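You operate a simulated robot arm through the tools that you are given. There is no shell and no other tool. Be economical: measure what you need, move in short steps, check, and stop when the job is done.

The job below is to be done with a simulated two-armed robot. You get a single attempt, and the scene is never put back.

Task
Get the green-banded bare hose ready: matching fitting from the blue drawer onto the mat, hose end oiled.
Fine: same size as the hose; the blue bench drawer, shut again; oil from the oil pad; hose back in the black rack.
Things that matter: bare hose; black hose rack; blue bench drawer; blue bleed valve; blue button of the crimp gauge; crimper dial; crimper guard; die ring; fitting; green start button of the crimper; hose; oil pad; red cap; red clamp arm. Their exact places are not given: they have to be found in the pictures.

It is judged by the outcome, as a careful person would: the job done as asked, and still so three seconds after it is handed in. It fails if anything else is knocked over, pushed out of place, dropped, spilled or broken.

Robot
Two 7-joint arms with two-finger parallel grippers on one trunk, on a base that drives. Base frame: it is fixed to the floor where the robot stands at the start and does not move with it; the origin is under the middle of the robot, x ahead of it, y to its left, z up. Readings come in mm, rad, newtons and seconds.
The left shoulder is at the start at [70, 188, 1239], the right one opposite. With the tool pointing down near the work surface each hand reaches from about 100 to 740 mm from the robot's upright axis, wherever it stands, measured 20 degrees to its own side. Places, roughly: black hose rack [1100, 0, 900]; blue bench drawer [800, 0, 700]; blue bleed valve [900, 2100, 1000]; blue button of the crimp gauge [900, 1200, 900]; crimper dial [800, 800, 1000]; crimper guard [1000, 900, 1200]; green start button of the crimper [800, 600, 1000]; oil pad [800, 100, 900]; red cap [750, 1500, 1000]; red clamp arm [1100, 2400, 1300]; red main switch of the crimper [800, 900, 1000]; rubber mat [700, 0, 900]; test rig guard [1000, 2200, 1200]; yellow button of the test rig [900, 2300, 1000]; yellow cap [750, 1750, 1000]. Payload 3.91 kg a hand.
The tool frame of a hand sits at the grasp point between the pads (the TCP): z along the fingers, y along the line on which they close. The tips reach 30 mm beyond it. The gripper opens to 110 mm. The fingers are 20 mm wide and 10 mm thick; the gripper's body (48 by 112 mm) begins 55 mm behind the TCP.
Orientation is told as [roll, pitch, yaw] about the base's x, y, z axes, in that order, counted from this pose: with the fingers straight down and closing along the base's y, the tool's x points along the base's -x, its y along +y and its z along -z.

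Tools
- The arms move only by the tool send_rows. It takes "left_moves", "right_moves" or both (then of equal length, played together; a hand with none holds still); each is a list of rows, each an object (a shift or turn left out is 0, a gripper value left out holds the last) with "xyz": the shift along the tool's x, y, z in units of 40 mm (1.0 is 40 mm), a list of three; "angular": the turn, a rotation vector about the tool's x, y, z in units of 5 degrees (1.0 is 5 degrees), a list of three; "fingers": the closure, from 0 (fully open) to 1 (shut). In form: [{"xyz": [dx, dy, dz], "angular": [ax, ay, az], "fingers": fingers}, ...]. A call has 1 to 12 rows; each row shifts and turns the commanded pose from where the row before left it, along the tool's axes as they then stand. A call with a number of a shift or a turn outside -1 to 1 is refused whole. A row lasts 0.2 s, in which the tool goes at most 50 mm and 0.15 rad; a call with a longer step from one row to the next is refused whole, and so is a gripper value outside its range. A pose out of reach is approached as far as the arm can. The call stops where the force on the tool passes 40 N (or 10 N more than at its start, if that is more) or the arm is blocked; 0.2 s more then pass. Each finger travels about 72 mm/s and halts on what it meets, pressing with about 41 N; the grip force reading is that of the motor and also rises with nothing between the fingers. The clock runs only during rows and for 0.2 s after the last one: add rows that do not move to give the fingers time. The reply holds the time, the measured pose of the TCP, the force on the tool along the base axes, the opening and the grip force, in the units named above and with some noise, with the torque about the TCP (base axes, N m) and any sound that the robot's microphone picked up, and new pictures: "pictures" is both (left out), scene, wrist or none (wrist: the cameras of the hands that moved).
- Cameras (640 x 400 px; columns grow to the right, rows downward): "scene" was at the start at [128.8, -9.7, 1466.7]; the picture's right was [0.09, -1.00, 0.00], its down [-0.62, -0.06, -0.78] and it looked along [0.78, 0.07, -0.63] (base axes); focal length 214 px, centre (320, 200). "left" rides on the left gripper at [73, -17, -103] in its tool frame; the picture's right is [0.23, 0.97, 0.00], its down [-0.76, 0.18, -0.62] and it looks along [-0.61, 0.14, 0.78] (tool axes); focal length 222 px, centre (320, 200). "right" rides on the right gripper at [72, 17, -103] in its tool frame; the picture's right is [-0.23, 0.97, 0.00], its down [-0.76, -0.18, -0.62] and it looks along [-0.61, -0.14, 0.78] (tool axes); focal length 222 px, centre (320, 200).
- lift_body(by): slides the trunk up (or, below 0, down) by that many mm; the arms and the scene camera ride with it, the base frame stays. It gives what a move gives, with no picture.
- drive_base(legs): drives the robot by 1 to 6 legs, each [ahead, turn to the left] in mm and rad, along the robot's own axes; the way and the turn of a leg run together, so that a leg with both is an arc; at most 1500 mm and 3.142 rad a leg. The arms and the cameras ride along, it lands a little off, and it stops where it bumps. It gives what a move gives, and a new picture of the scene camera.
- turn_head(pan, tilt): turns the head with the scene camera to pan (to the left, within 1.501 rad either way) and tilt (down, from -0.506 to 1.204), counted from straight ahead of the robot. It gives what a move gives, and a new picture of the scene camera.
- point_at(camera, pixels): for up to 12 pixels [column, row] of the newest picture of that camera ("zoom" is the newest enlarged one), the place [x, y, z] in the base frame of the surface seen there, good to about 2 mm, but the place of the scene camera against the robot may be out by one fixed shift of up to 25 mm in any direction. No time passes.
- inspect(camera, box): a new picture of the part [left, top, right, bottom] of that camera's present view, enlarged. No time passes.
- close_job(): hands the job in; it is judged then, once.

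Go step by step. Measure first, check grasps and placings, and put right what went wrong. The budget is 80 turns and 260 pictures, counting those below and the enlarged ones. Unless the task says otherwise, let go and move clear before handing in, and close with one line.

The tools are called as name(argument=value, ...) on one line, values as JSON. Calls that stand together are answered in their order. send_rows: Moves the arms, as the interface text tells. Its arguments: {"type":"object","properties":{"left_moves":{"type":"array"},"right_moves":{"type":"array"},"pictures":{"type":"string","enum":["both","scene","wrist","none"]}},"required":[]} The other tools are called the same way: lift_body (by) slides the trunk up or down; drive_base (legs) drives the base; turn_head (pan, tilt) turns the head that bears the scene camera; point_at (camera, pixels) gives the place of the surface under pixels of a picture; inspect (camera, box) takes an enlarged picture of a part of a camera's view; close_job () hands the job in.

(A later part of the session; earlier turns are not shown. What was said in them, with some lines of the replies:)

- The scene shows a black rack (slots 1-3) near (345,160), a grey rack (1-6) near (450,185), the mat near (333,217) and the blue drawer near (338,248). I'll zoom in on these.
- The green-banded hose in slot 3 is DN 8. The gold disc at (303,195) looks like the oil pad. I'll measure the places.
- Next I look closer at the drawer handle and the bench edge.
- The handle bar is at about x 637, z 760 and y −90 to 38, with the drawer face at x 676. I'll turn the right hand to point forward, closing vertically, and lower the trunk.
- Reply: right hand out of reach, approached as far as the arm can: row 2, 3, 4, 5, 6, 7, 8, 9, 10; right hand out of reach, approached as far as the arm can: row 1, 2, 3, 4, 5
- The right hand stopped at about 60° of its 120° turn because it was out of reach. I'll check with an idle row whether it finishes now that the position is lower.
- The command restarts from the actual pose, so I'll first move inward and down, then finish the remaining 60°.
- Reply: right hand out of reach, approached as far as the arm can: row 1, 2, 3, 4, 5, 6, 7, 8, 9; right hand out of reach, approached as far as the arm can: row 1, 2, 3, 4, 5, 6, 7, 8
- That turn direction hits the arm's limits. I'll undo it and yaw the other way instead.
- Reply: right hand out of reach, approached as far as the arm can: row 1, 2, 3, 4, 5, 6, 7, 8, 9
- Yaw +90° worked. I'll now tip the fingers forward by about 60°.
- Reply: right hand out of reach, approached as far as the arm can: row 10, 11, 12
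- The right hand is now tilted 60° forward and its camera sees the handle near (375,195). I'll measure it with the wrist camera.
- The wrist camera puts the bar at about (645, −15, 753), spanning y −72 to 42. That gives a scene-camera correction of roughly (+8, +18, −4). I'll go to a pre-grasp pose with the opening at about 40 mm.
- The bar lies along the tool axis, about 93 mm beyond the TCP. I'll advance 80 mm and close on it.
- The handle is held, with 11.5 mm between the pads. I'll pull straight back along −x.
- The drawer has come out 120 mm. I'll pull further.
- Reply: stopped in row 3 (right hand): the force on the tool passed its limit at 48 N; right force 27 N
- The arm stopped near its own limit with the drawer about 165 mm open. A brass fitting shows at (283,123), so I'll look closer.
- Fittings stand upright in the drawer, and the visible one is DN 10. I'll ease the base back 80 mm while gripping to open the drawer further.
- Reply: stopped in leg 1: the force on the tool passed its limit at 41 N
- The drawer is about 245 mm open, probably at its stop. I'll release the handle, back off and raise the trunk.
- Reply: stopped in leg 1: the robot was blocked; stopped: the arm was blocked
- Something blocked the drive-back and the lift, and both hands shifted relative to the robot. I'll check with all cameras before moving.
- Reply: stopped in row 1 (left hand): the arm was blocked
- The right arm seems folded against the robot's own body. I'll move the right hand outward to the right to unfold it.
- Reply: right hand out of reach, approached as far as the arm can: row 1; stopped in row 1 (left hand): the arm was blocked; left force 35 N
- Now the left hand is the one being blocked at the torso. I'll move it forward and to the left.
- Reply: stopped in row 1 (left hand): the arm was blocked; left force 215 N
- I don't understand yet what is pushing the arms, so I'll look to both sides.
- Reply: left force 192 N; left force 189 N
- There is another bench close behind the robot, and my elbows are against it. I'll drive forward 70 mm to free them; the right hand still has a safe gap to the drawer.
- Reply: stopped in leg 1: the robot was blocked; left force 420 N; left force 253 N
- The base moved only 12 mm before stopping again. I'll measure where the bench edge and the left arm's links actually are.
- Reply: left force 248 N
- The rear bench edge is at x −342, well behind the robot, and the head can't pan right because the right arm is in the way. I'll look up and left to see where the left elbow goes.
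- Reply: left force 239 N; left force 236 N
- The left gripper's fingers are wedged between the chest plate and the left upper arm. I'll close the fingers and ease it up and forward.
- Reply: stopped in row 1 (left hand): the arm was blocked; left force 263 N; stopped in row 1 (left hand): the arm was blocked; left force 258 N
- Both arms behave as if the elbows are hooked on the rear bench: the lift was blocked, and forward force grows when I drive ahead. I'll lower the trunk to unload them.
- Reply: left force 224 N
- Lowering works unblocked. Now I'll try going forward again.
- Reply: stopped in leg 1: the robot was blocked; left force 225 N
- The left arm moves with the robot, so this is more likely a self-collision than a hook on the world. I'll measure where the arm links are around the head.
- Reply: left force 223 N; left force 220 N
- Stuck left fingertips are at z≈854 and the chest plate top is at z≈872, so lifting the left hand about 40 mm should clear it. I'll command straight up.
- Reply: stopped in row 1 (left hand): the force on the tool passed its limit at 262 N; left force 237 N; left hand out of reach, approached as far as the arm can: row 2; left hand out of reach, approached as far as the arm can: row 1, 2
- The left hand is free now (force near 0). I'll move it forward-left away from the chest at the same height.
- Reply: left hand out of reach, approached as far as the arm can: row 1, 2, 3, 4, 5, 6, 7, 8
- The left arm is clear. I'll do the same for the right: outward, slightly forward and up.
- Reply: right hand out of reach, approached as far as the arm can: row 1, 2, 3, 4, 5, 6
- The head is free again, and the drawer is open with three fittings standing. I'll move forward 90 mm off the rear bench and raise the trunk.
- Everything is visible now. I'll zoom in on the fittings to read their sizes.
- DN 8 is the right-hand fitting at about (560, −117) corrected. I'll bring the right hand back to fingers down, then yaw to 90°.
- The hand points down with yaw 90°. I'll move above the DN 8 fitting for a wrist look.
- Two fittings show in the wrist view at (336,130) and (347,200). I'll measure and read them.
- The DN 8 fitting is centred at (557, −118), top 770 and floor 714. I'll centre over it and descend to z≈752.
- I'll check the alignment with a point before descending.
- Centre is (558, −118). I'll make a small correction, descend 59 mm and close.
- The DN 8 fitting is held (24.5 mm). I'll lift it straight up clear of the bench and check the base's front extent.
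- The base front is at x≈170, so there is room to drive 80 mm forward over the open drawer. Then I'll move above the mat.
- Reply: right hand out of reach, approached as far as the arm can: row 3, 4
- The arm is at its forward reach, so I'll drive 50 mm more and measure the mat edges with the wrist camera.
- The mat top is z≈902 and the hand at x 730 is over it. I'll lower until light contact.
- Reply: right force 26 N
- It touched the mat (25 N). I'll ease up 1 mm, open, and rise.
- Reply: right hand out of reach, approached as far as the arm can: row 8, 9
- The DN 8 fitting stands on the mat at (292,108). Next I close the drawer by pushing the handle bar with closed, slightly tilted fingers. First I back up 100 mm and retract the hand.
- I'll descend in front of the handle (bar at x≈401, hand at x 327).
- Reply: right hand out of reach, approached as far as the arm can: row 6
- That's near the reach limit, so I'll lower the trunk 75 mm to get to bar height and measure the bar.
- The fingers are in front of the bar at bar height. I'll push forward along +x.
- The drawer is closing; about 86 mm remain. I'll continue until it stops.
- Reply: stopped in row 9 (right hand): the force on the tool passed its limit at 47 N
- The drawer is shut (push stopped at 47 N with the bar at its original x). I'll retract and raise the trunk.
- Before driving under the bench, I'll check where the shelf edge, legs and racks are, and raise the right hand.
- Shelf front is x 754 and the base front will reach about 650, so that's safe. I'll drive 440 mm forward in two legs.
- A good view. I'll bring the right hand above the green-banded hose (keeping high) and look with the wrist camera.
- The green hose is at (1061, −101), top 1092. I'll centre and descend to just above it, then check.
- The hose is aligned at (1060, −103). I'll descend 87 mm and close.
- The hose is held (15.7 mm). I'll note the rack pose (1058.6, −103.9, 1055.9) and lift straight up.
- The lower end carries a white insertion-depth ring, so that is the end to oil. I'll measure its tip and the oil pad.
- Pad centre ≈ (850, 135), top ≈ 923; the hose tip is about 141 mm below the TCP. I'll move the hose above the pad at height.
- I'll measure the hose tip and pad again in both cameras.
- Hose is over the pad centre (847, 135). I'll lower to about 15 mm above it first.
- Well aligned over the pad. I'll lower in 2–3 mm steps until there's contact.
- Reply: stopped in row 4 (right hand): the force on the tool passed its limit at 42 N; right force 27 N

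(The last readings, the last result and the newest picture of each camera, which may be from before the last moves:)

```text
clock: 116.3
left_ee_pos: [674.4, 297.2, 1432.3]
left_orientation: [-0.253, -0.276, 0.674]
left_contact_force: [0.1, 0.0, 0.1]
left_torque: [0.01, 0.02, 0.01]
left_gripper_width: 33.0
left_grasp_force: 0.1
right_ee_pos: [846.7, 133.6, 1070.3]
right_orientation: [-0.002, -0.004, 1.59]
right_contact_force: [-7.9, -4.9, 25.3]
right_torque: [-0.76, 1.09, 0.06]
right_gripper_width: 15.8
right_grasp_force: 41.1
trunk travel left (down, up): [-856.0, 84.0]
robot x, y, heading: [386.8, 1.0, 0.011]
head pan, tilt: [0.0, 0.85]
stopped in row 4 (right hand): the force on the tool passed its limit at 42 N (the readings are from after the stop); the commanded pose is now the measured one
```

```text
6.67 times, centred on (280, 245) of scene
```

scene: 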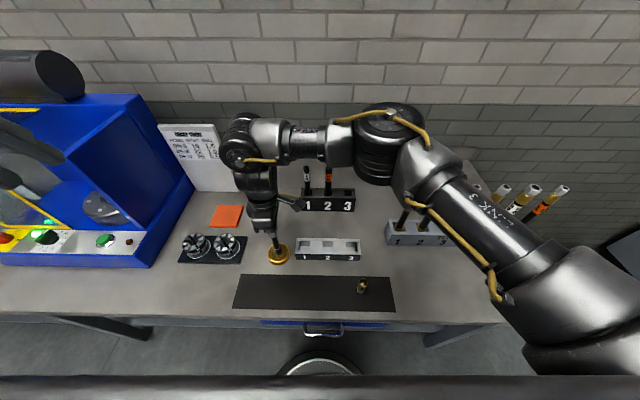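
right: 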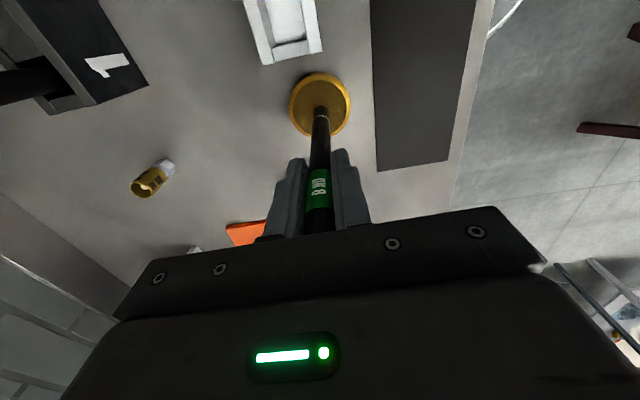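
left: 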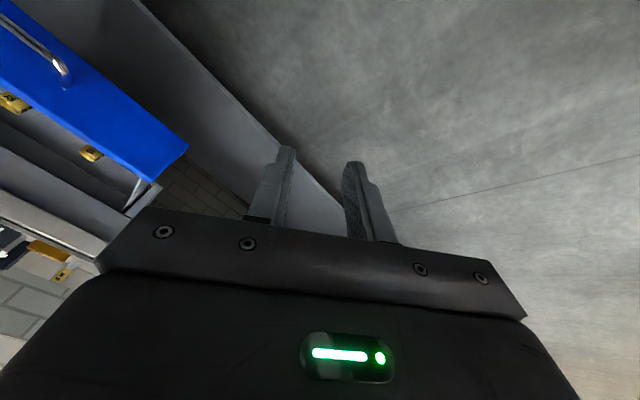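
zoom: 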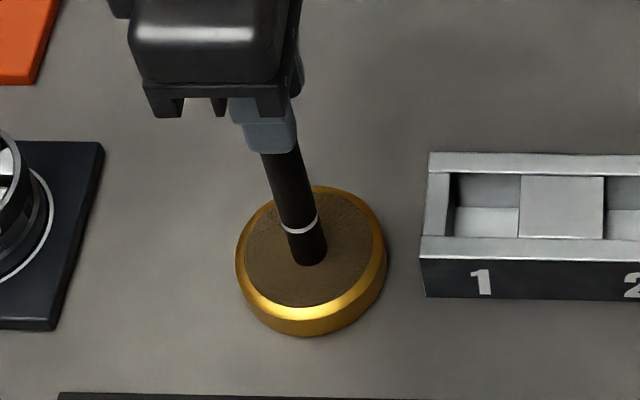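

Firm contact on the pad (42 N peak). I'll dwell a second and lift, then look at the end.

send_rows(right_moves=[{"xyz": [0, 0, 0]}, {"xyz": [0, 0, 0]}, {"xyz": [0, 0, 0]}, {"xyz": [0, 0, 0]}, {"xyz": [0, 0, 0]}, {"xyz": [0, 0, -0.4]}, {"xyz": [0, 0, -0.85]}, {"xyz": [0, 0, -0.85]}, {"xyz": [0, 0, -0.85]}, {"xyz": [0, 0, -0.9]}, {"xyz": [0, 0, -0.9]}, {"xyz": [0, 0, 0]}], pictures="both")

inspect(camera="scene", box=[225, 130, 325, 270])

inspect(camera="right", box=[280, 90, 360, 240])

```text
clock: 118.9
left_ee_pos: [678.8, 299.8, 1431.9]
left_orientation: [-0.252, -0.273, 0.677]
left_contact_force: [0.3, 0.9, -0.8]
left_torque: [0.01, 0.01, -0.06]
left_gripper_width: 33.0
left_grasp_force: 0.1
right_ee_pos: [852.1, 134.7, 1256.8]
right_orientation: [-0.001, -0.002, 1.591]
right_contact_force: [0.9, -0.2, -1.5]
right_torque: [-0.03, 0.01, 0.0]
right_gripper_width: 15.7
right_grasp_force: 41.1
trunk travel left (down, up): [-856.0, 84.0]
robot x, y, heading: [389.8, -0.6, 0.013]
head pan, tilt: [0.0, 0.85]
```

scene: 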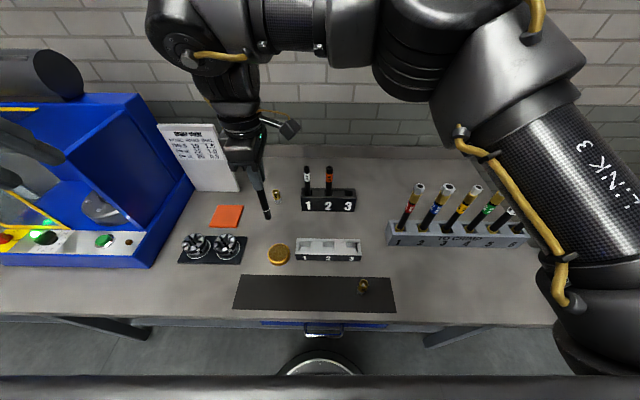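
right: 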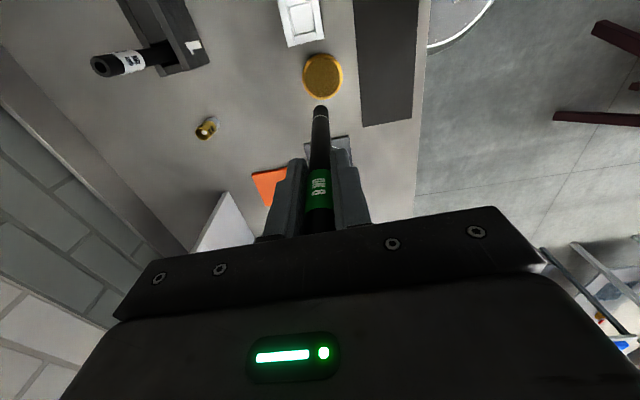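

```text
2.86 times, centred on (275, 200) of scene
```

zoom: 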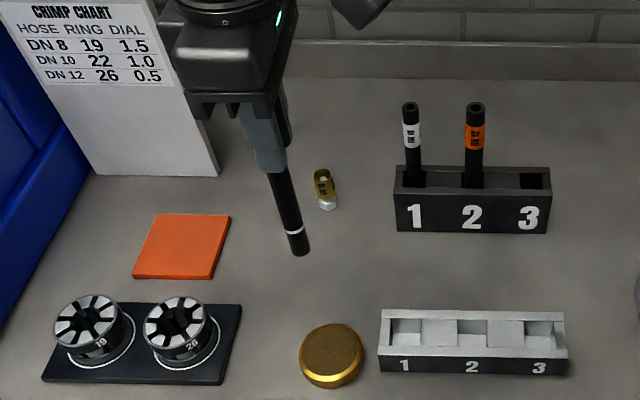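

```text
2.67 times, centred on (320, 165) of right
```

zoom: 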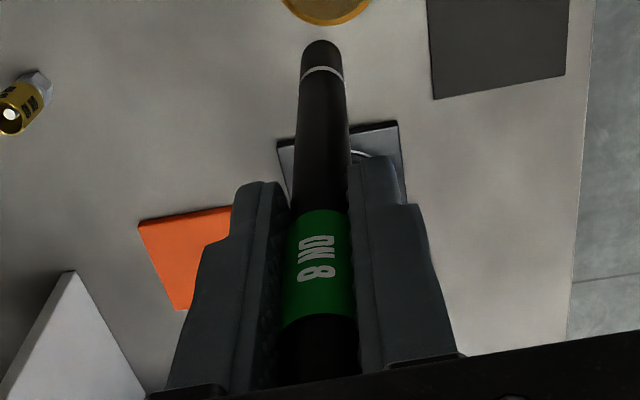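

The end looks oiled and darker. I'll carry the hose back above rack slot 3.

send_rows(right_moves=[{"xyz": [0.91, 0, 0]}, {"xyz": [0.91, 0, 0]}, {"xyz": [0.91, 0, 0]}, {"xyz": [0.91, 0, 0]}, {"xyz": [0.6, -0.63, 0]}, {"xyz": [0.6, -0.63, 0]}, {"xyz": [0.6, -0.63, 0]}, {"xyz": [0.6, -0.63, 0]}, {"xyz": [0.01, -0.84, 0]}, {"xyz": [0.01, -0.84, 0]}, {"xyz": [0.01, -0.84, 0]}, {"xyz": [0, 0, 0]}], pictures="both")

inspect(camera="right", box=[270, 40, 370, 200])

inspect(camera="scene", box=[290, 100, 400, 220])

```text
clock: 121.5
left_ee_pos: [678.7, 298.6, 1431.9]
left_orientation: [-0.253, -0.273, 0.676]
left_contact_force: [0.9, -0.1, -0.9]
left_torque: [0.02, -0.01, 0.0]
left_gripper_width: 33.1
left_grasp_force: 0.0
right_ee_pos: [1055.3, -105.9, 1260.5]
right_orientation: [-0.004, -0.006, 1.59]
right_contact_force: [-1.1, 0.2, -0.8]
right_torque: [-0.01, 0.01, 0.02]
right_gripper_width: 15.9
right_grasp_force: 40.6
trunk travel left (down, up): [-856.0, 84.0]
robot x, y, heading: [390.7, 0.0, 0.013]
head pan, tilt: [0.0, 0.85]
```

scene: 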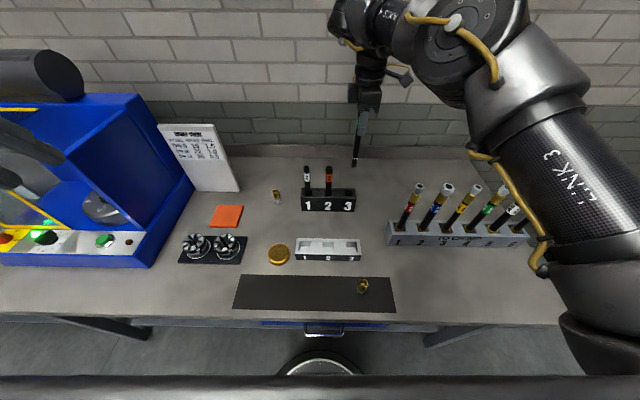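
right: 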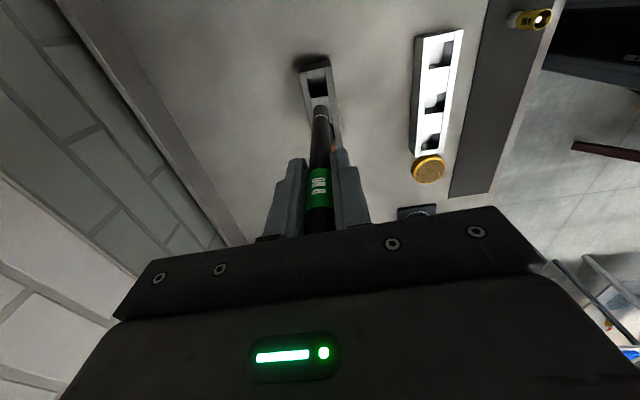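

```text
2.50 times, centred on (320, 120) of right
```

zoom: 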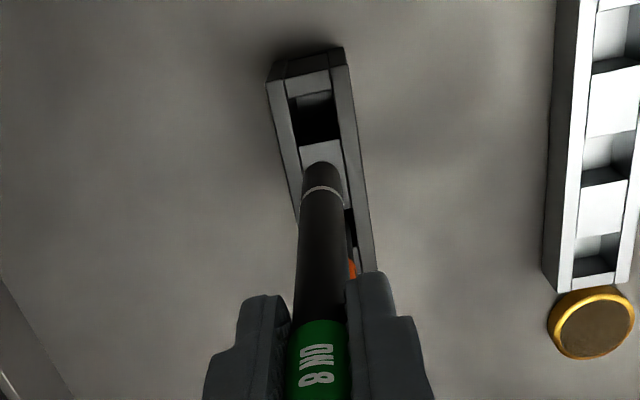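

```text
3.33 times, centred on (345, 160) of scene
```

zoom: 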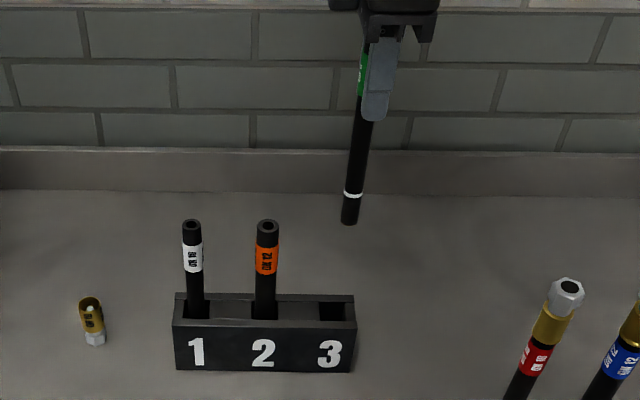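

I'll measure slot 3's opening to align precisely.

point_at(camera="zoom", pixels=[[332, 300], [332, 322], [318, 310], [346, 310], [350, 223], [354, 195]])

point_at(camera="right", pixels=[[312, 82], [328, 80], [326, 92], [309, 72], [324, 71], [319, 97], [320, 110], [313, 64]])

```text
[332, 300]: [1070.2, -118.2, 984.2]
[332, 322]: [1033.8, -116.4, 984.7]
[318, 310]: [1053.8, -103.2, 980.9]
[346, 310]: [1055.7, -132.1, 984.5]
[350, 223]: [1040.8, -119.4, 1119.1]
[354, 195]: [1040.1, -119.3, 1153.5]
```

```text
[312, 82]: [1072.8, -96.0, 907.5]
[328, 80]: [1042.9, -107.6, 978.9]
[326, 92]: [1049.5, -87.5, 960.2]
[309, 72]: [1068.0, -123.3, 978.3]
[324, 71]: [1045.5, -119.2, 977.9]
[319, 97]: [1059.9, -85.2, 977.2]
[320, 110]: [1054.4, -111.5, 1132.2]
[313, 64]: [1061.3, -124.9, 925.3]
```

The slot is only about 3 mm forward of the hose. I'll lower to just above the rim (tip ≈ 993) and check.

send_rows(right_moves=[{"xyz": [-0.04, -0.06, 0.8]}, {"xyz": [0, 0, 0.8]}, {"xyz": [0, 0, 0.75]}, {"xyz": [0, 0, 0.6]}, {"xyz": [0, 0, 0]}], pictures="both")

inspect(camera="right", box=[270, 60, 370, 200])

inspect(camera="scene", box=[310, 140, 380, 220])

```text
clock: 122.7
left_ee_pos: [677.0, 298.5, 1431.5]
left_orientation: [-0.252, -0.273, 0.675]
left_contact_force: [0.6, 0.8, 0.2]
left_torque: [0.02, 0.01, 0.03]
left_gripper_width: 33.1
left_grasp_force: 0.0
right_ee_pos: [1056.7, -104.4, 1139.2]
right_orientation: [-0.002, -0.004, 1.589]
right_contact_force: [0.2, -0.4, -0.5]
right_torque: [0.0, -0.02, -0.01]
right_gripper_width: 15.6
right_grasp_force: 40.9
trunk travel left (down, up): [-856.0, 84.0]
robot x, y, heading: [390.0, -0.7, 0.005]
head pan, tilt: [0.0, 0.85]
```

scene: 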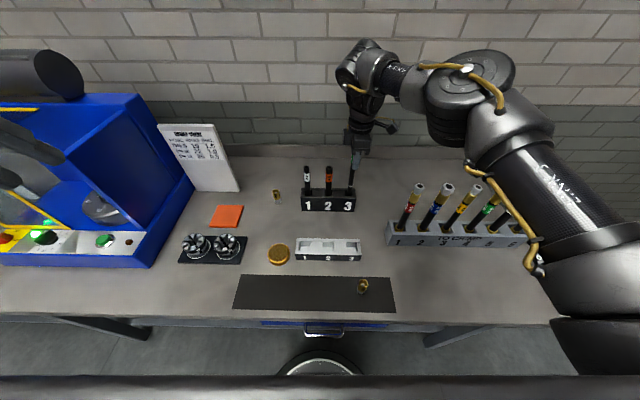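
right: 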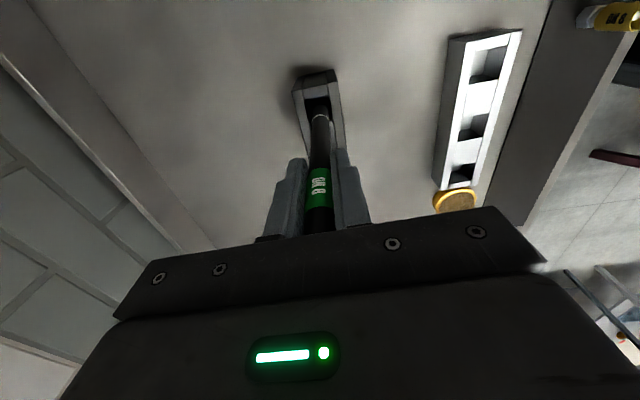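

```text
2.86 times, centred on (320, 130) of right
```

zoom: 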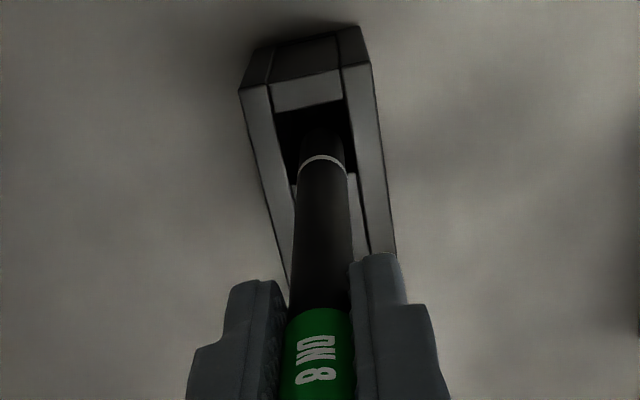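

```text
5.00 times, centred on (345, 180) of scene
```

zoom: 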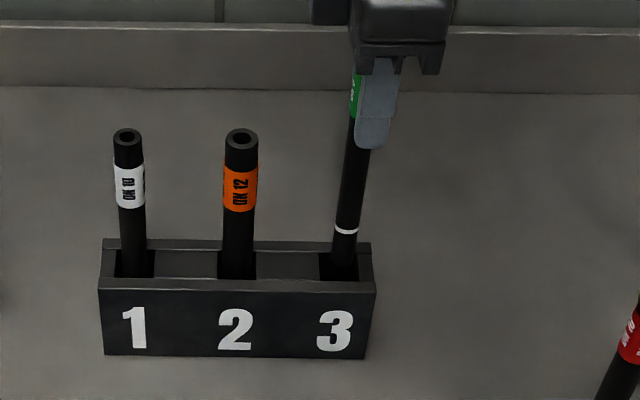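

The hose tip sits inside the slot opening. I'll descend to TCP z≈1058.

send_rows(right_moves=[{"xyz": [0, -0.03, 0.3]}, {"xyz": [0, 0, 0.5]}, {"xyz": [0, 0, 0.5]}, {"xyz": [0, 0, 0.5]}, {"xyz": [0, 0, 0.2]}, {"xyz": [0, 0, 0]}], pictures="both")

```text
clock: 124.1
left_ee_pos: [677.4, 297.9, 1432.8]
left_orientation: [-0.252, -0.274, 0.675]
left_contact_force: [0.2, -0.6, -0.4]
left_torque: [0.01, 0.03, 0.0]
left_gripper_width: 33.1
left_grasp_force: 0.2
right_ee_pos: [1057.6, -104.5, 1058.6]
right_orientation: [-0.002, -0.006, 1.589]
right_contact_force: [-0.3, 0.5, -1.1]
right_torque: [-0.03, 0.02, 0.0]
right_gripper_width: 15.7
right_grasp_force: 41.2
trunk travel left (down, up): [-856.0, 84.0]
robot x, y, heading: [393.4, 2.1, 0.006]
head pan, tilt: [0.0, 0.85]
```

scene: 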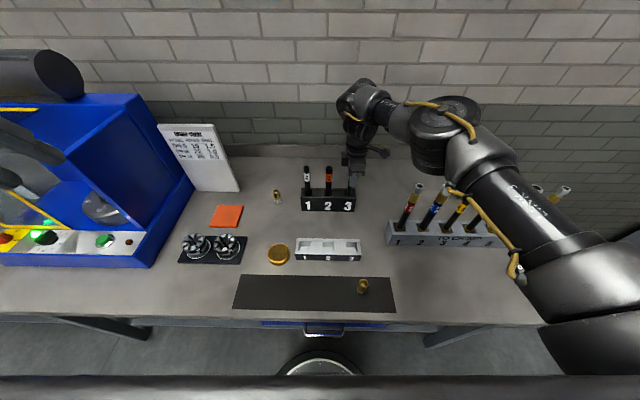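
right: 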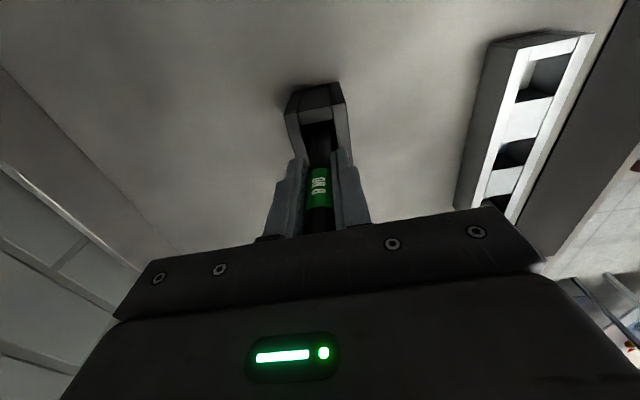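

It's inserted and free of contact. I'll lower another 2 mm, release, and rise straight up.

send_rows(right_moves=[{"xyz": [0, 0, 0.05]}, {"xyz": [0, 0, 0]}, {"fingers": 0.8}, {"fingers": 0.6}, {"xyz": [0, 0, 0]}, {"xyz": [0, 0, 0]}, {"xyz": [0, 0, -0.5]}, {"xyz": [0, 0, -0.9]}, {"xyz": [0, 0, -0.9]}, {"xyz": [0, 0, -0.9]}, {"xyz": [0, 0, -0.9]}, {"xyz": [0, 0, 0]}], pictures="both")

inspect(camera="scene", box=[220, 140, 420, 340])

```text
clock: 126.7
left_ee_pos: [678.7, 298.2, 1431.5]
left_orientation: [-0.252, -0.271, 0.674]
left_contact_force: [0.5, 0.3, 1.2]
left_torque: [0.02, 0.01, 0.0]
left_gripper_width: 32.7
left_grasp_force: 0.0
right_ee_pos: [1058.7, -104.7, 1222.1]
right_orientation: [-0.001, -0.004, 1.591]
right_contact_force: [-0.2, 0.2, -0.4]
right_torque: [-0.04, 0.04, -0.01]
right_gripper_width: 43.9
right_grasp_force: 0.0
trunk travel left (down, up): [-856.0, 84.0]
robot x, y, heading: [395.4, 0.9, 0.009]
head pan, tilt: [0.0, 0.85]
```

scene: 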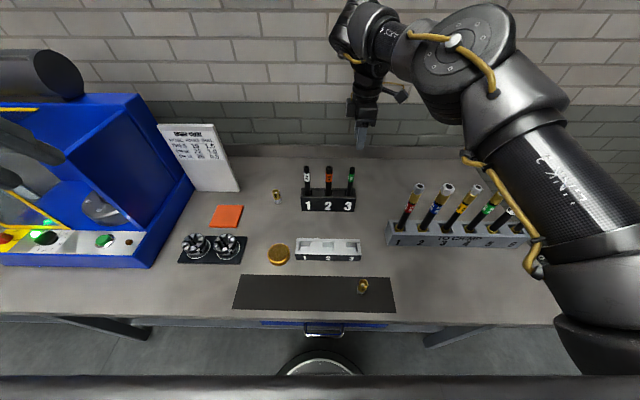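
right: 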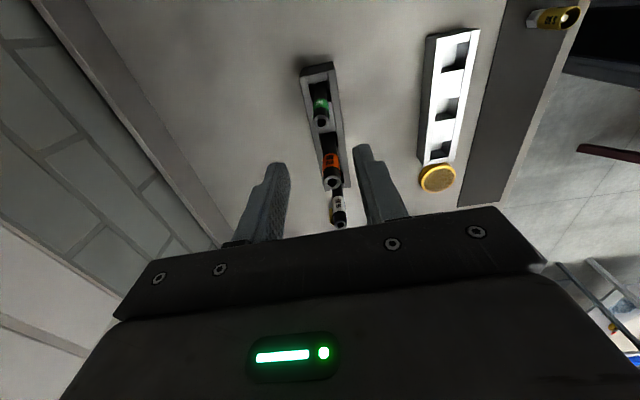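

```text
2.00 times, centred on (320, 240) of scene
```

zoom: 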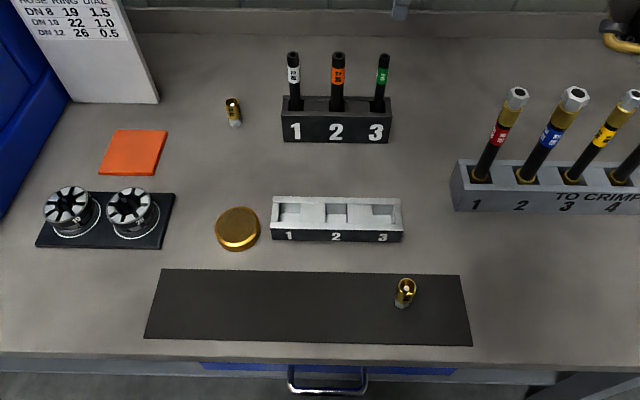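

Hose is back in slot 3 and the fitting stands on the mat. I'll retract the hand toward the robot, back away 250 mm, and verify the drawer.

send_rows(right_moves=[{"xyz": [0, 0.9, -0.3]}, {"xyz": [0, 0.9, 0]}, {"xyz": [0, 0.9, 0]}, {"xyz": [0, 0.9, 0]}, {"xyz": [0, 0.9, 0]}], pictures="none")

drive_base(legs=[[-380, 0]])

inspect(camera="scene", box=[240, 140, 420, 260])

point_at(camera="zoom", pixels=[[165, 245], [265, 262], [380, 245], [265, 275]])

```text
clock: 127.9
left_ee_pos: [676.8, 297.2, 1432.8]
left_orientation: [-0.25, -0.275, 0.675]
left_contact_force: [-0.2, 0.9, 0.8]
left_torque: [0.02, 0.0, 0.01]
left_gripper_width: 32.9
left_grasp_force: 0.1
right_ee_pos: [878.0, -108.1, 1233.3]
right_orientation: [-0.002, -0.006, 1.587]
right_contact_force: [0.2, -0.4, -0.9]
right_torque: [0.0, 0.0, 0.0]
right_gripper_width: 44.2
right_grasp_force: 0.0
trunk travel left (down, up): [-856.0, 84.0]
robot x, y, heading: [391.3, -1.1, 0.012]
head pan, tilt: [0.0, 0.85]
```

```text
clock: 130.3
left_ee_pos: [299.7, 294.8, 1431.5]
left_orientation: [-0.251, -0.272, 0.668]
left_contact_force: [-0.2, -0.2, 0.5]
left_torque: [-0.02, 0.0, 0.02]
left_gripper_width: 32.8
left_grasp_force: 0.0
right_ee_pos: [498.3, -113.0, 1230.5]
right_orientation: [0.0, -0.004, 1.584]
right_contact_force: [-0.4, 0.0, 0.0]
right_torque: [0.0, -0.02, 0.0]
right_gripper_width: 44.1
right_grasp_force: 0.1
trunk travel left (down, up): [-856.0, 84.0]
robot x, y, heading: [12.7, -2.9, 0.007]
head pan, tilt: [0.0, 0.85]
```

scene: 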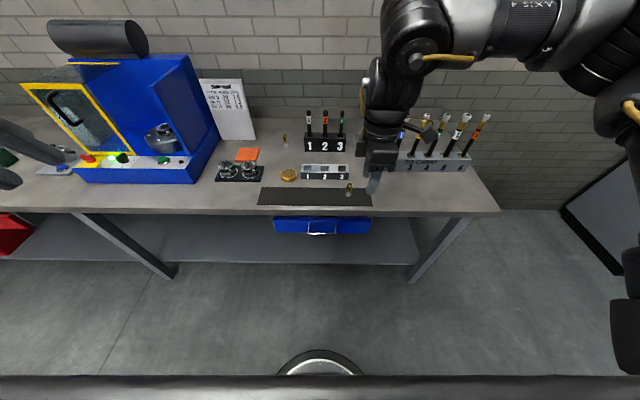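

```text
3.33 times, centred on (330, 200) of scene
```

zoom: 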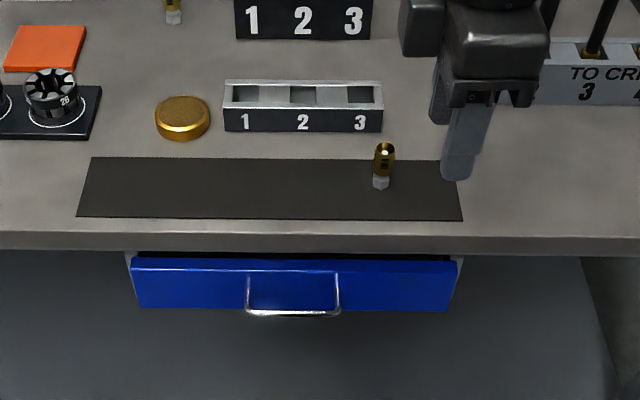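

```text
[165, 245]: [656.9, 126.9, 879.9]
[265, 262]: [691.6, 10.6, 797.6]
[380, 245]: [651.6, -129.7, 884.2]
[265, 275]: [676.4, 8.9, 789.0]
```

The pictures show the drawer face back at x≈676 (shut), the DN 8 fitting upright on the mat, and the oiled hose back in slot 3. Both hands are clear, so I'm handing in.

close_job()

```text
The job is handed in.
```

The job is done and handed in: the DN 8 fitting stands on the mat, the blue drawer is shut, and the hose's marked end was pressed on the oil pad before it went back in slot 3 of the black rack. Early on, while backing up, the arms jammed close to the bench behind the robot; nothing I could see there had moved, but I did not check that bench again.
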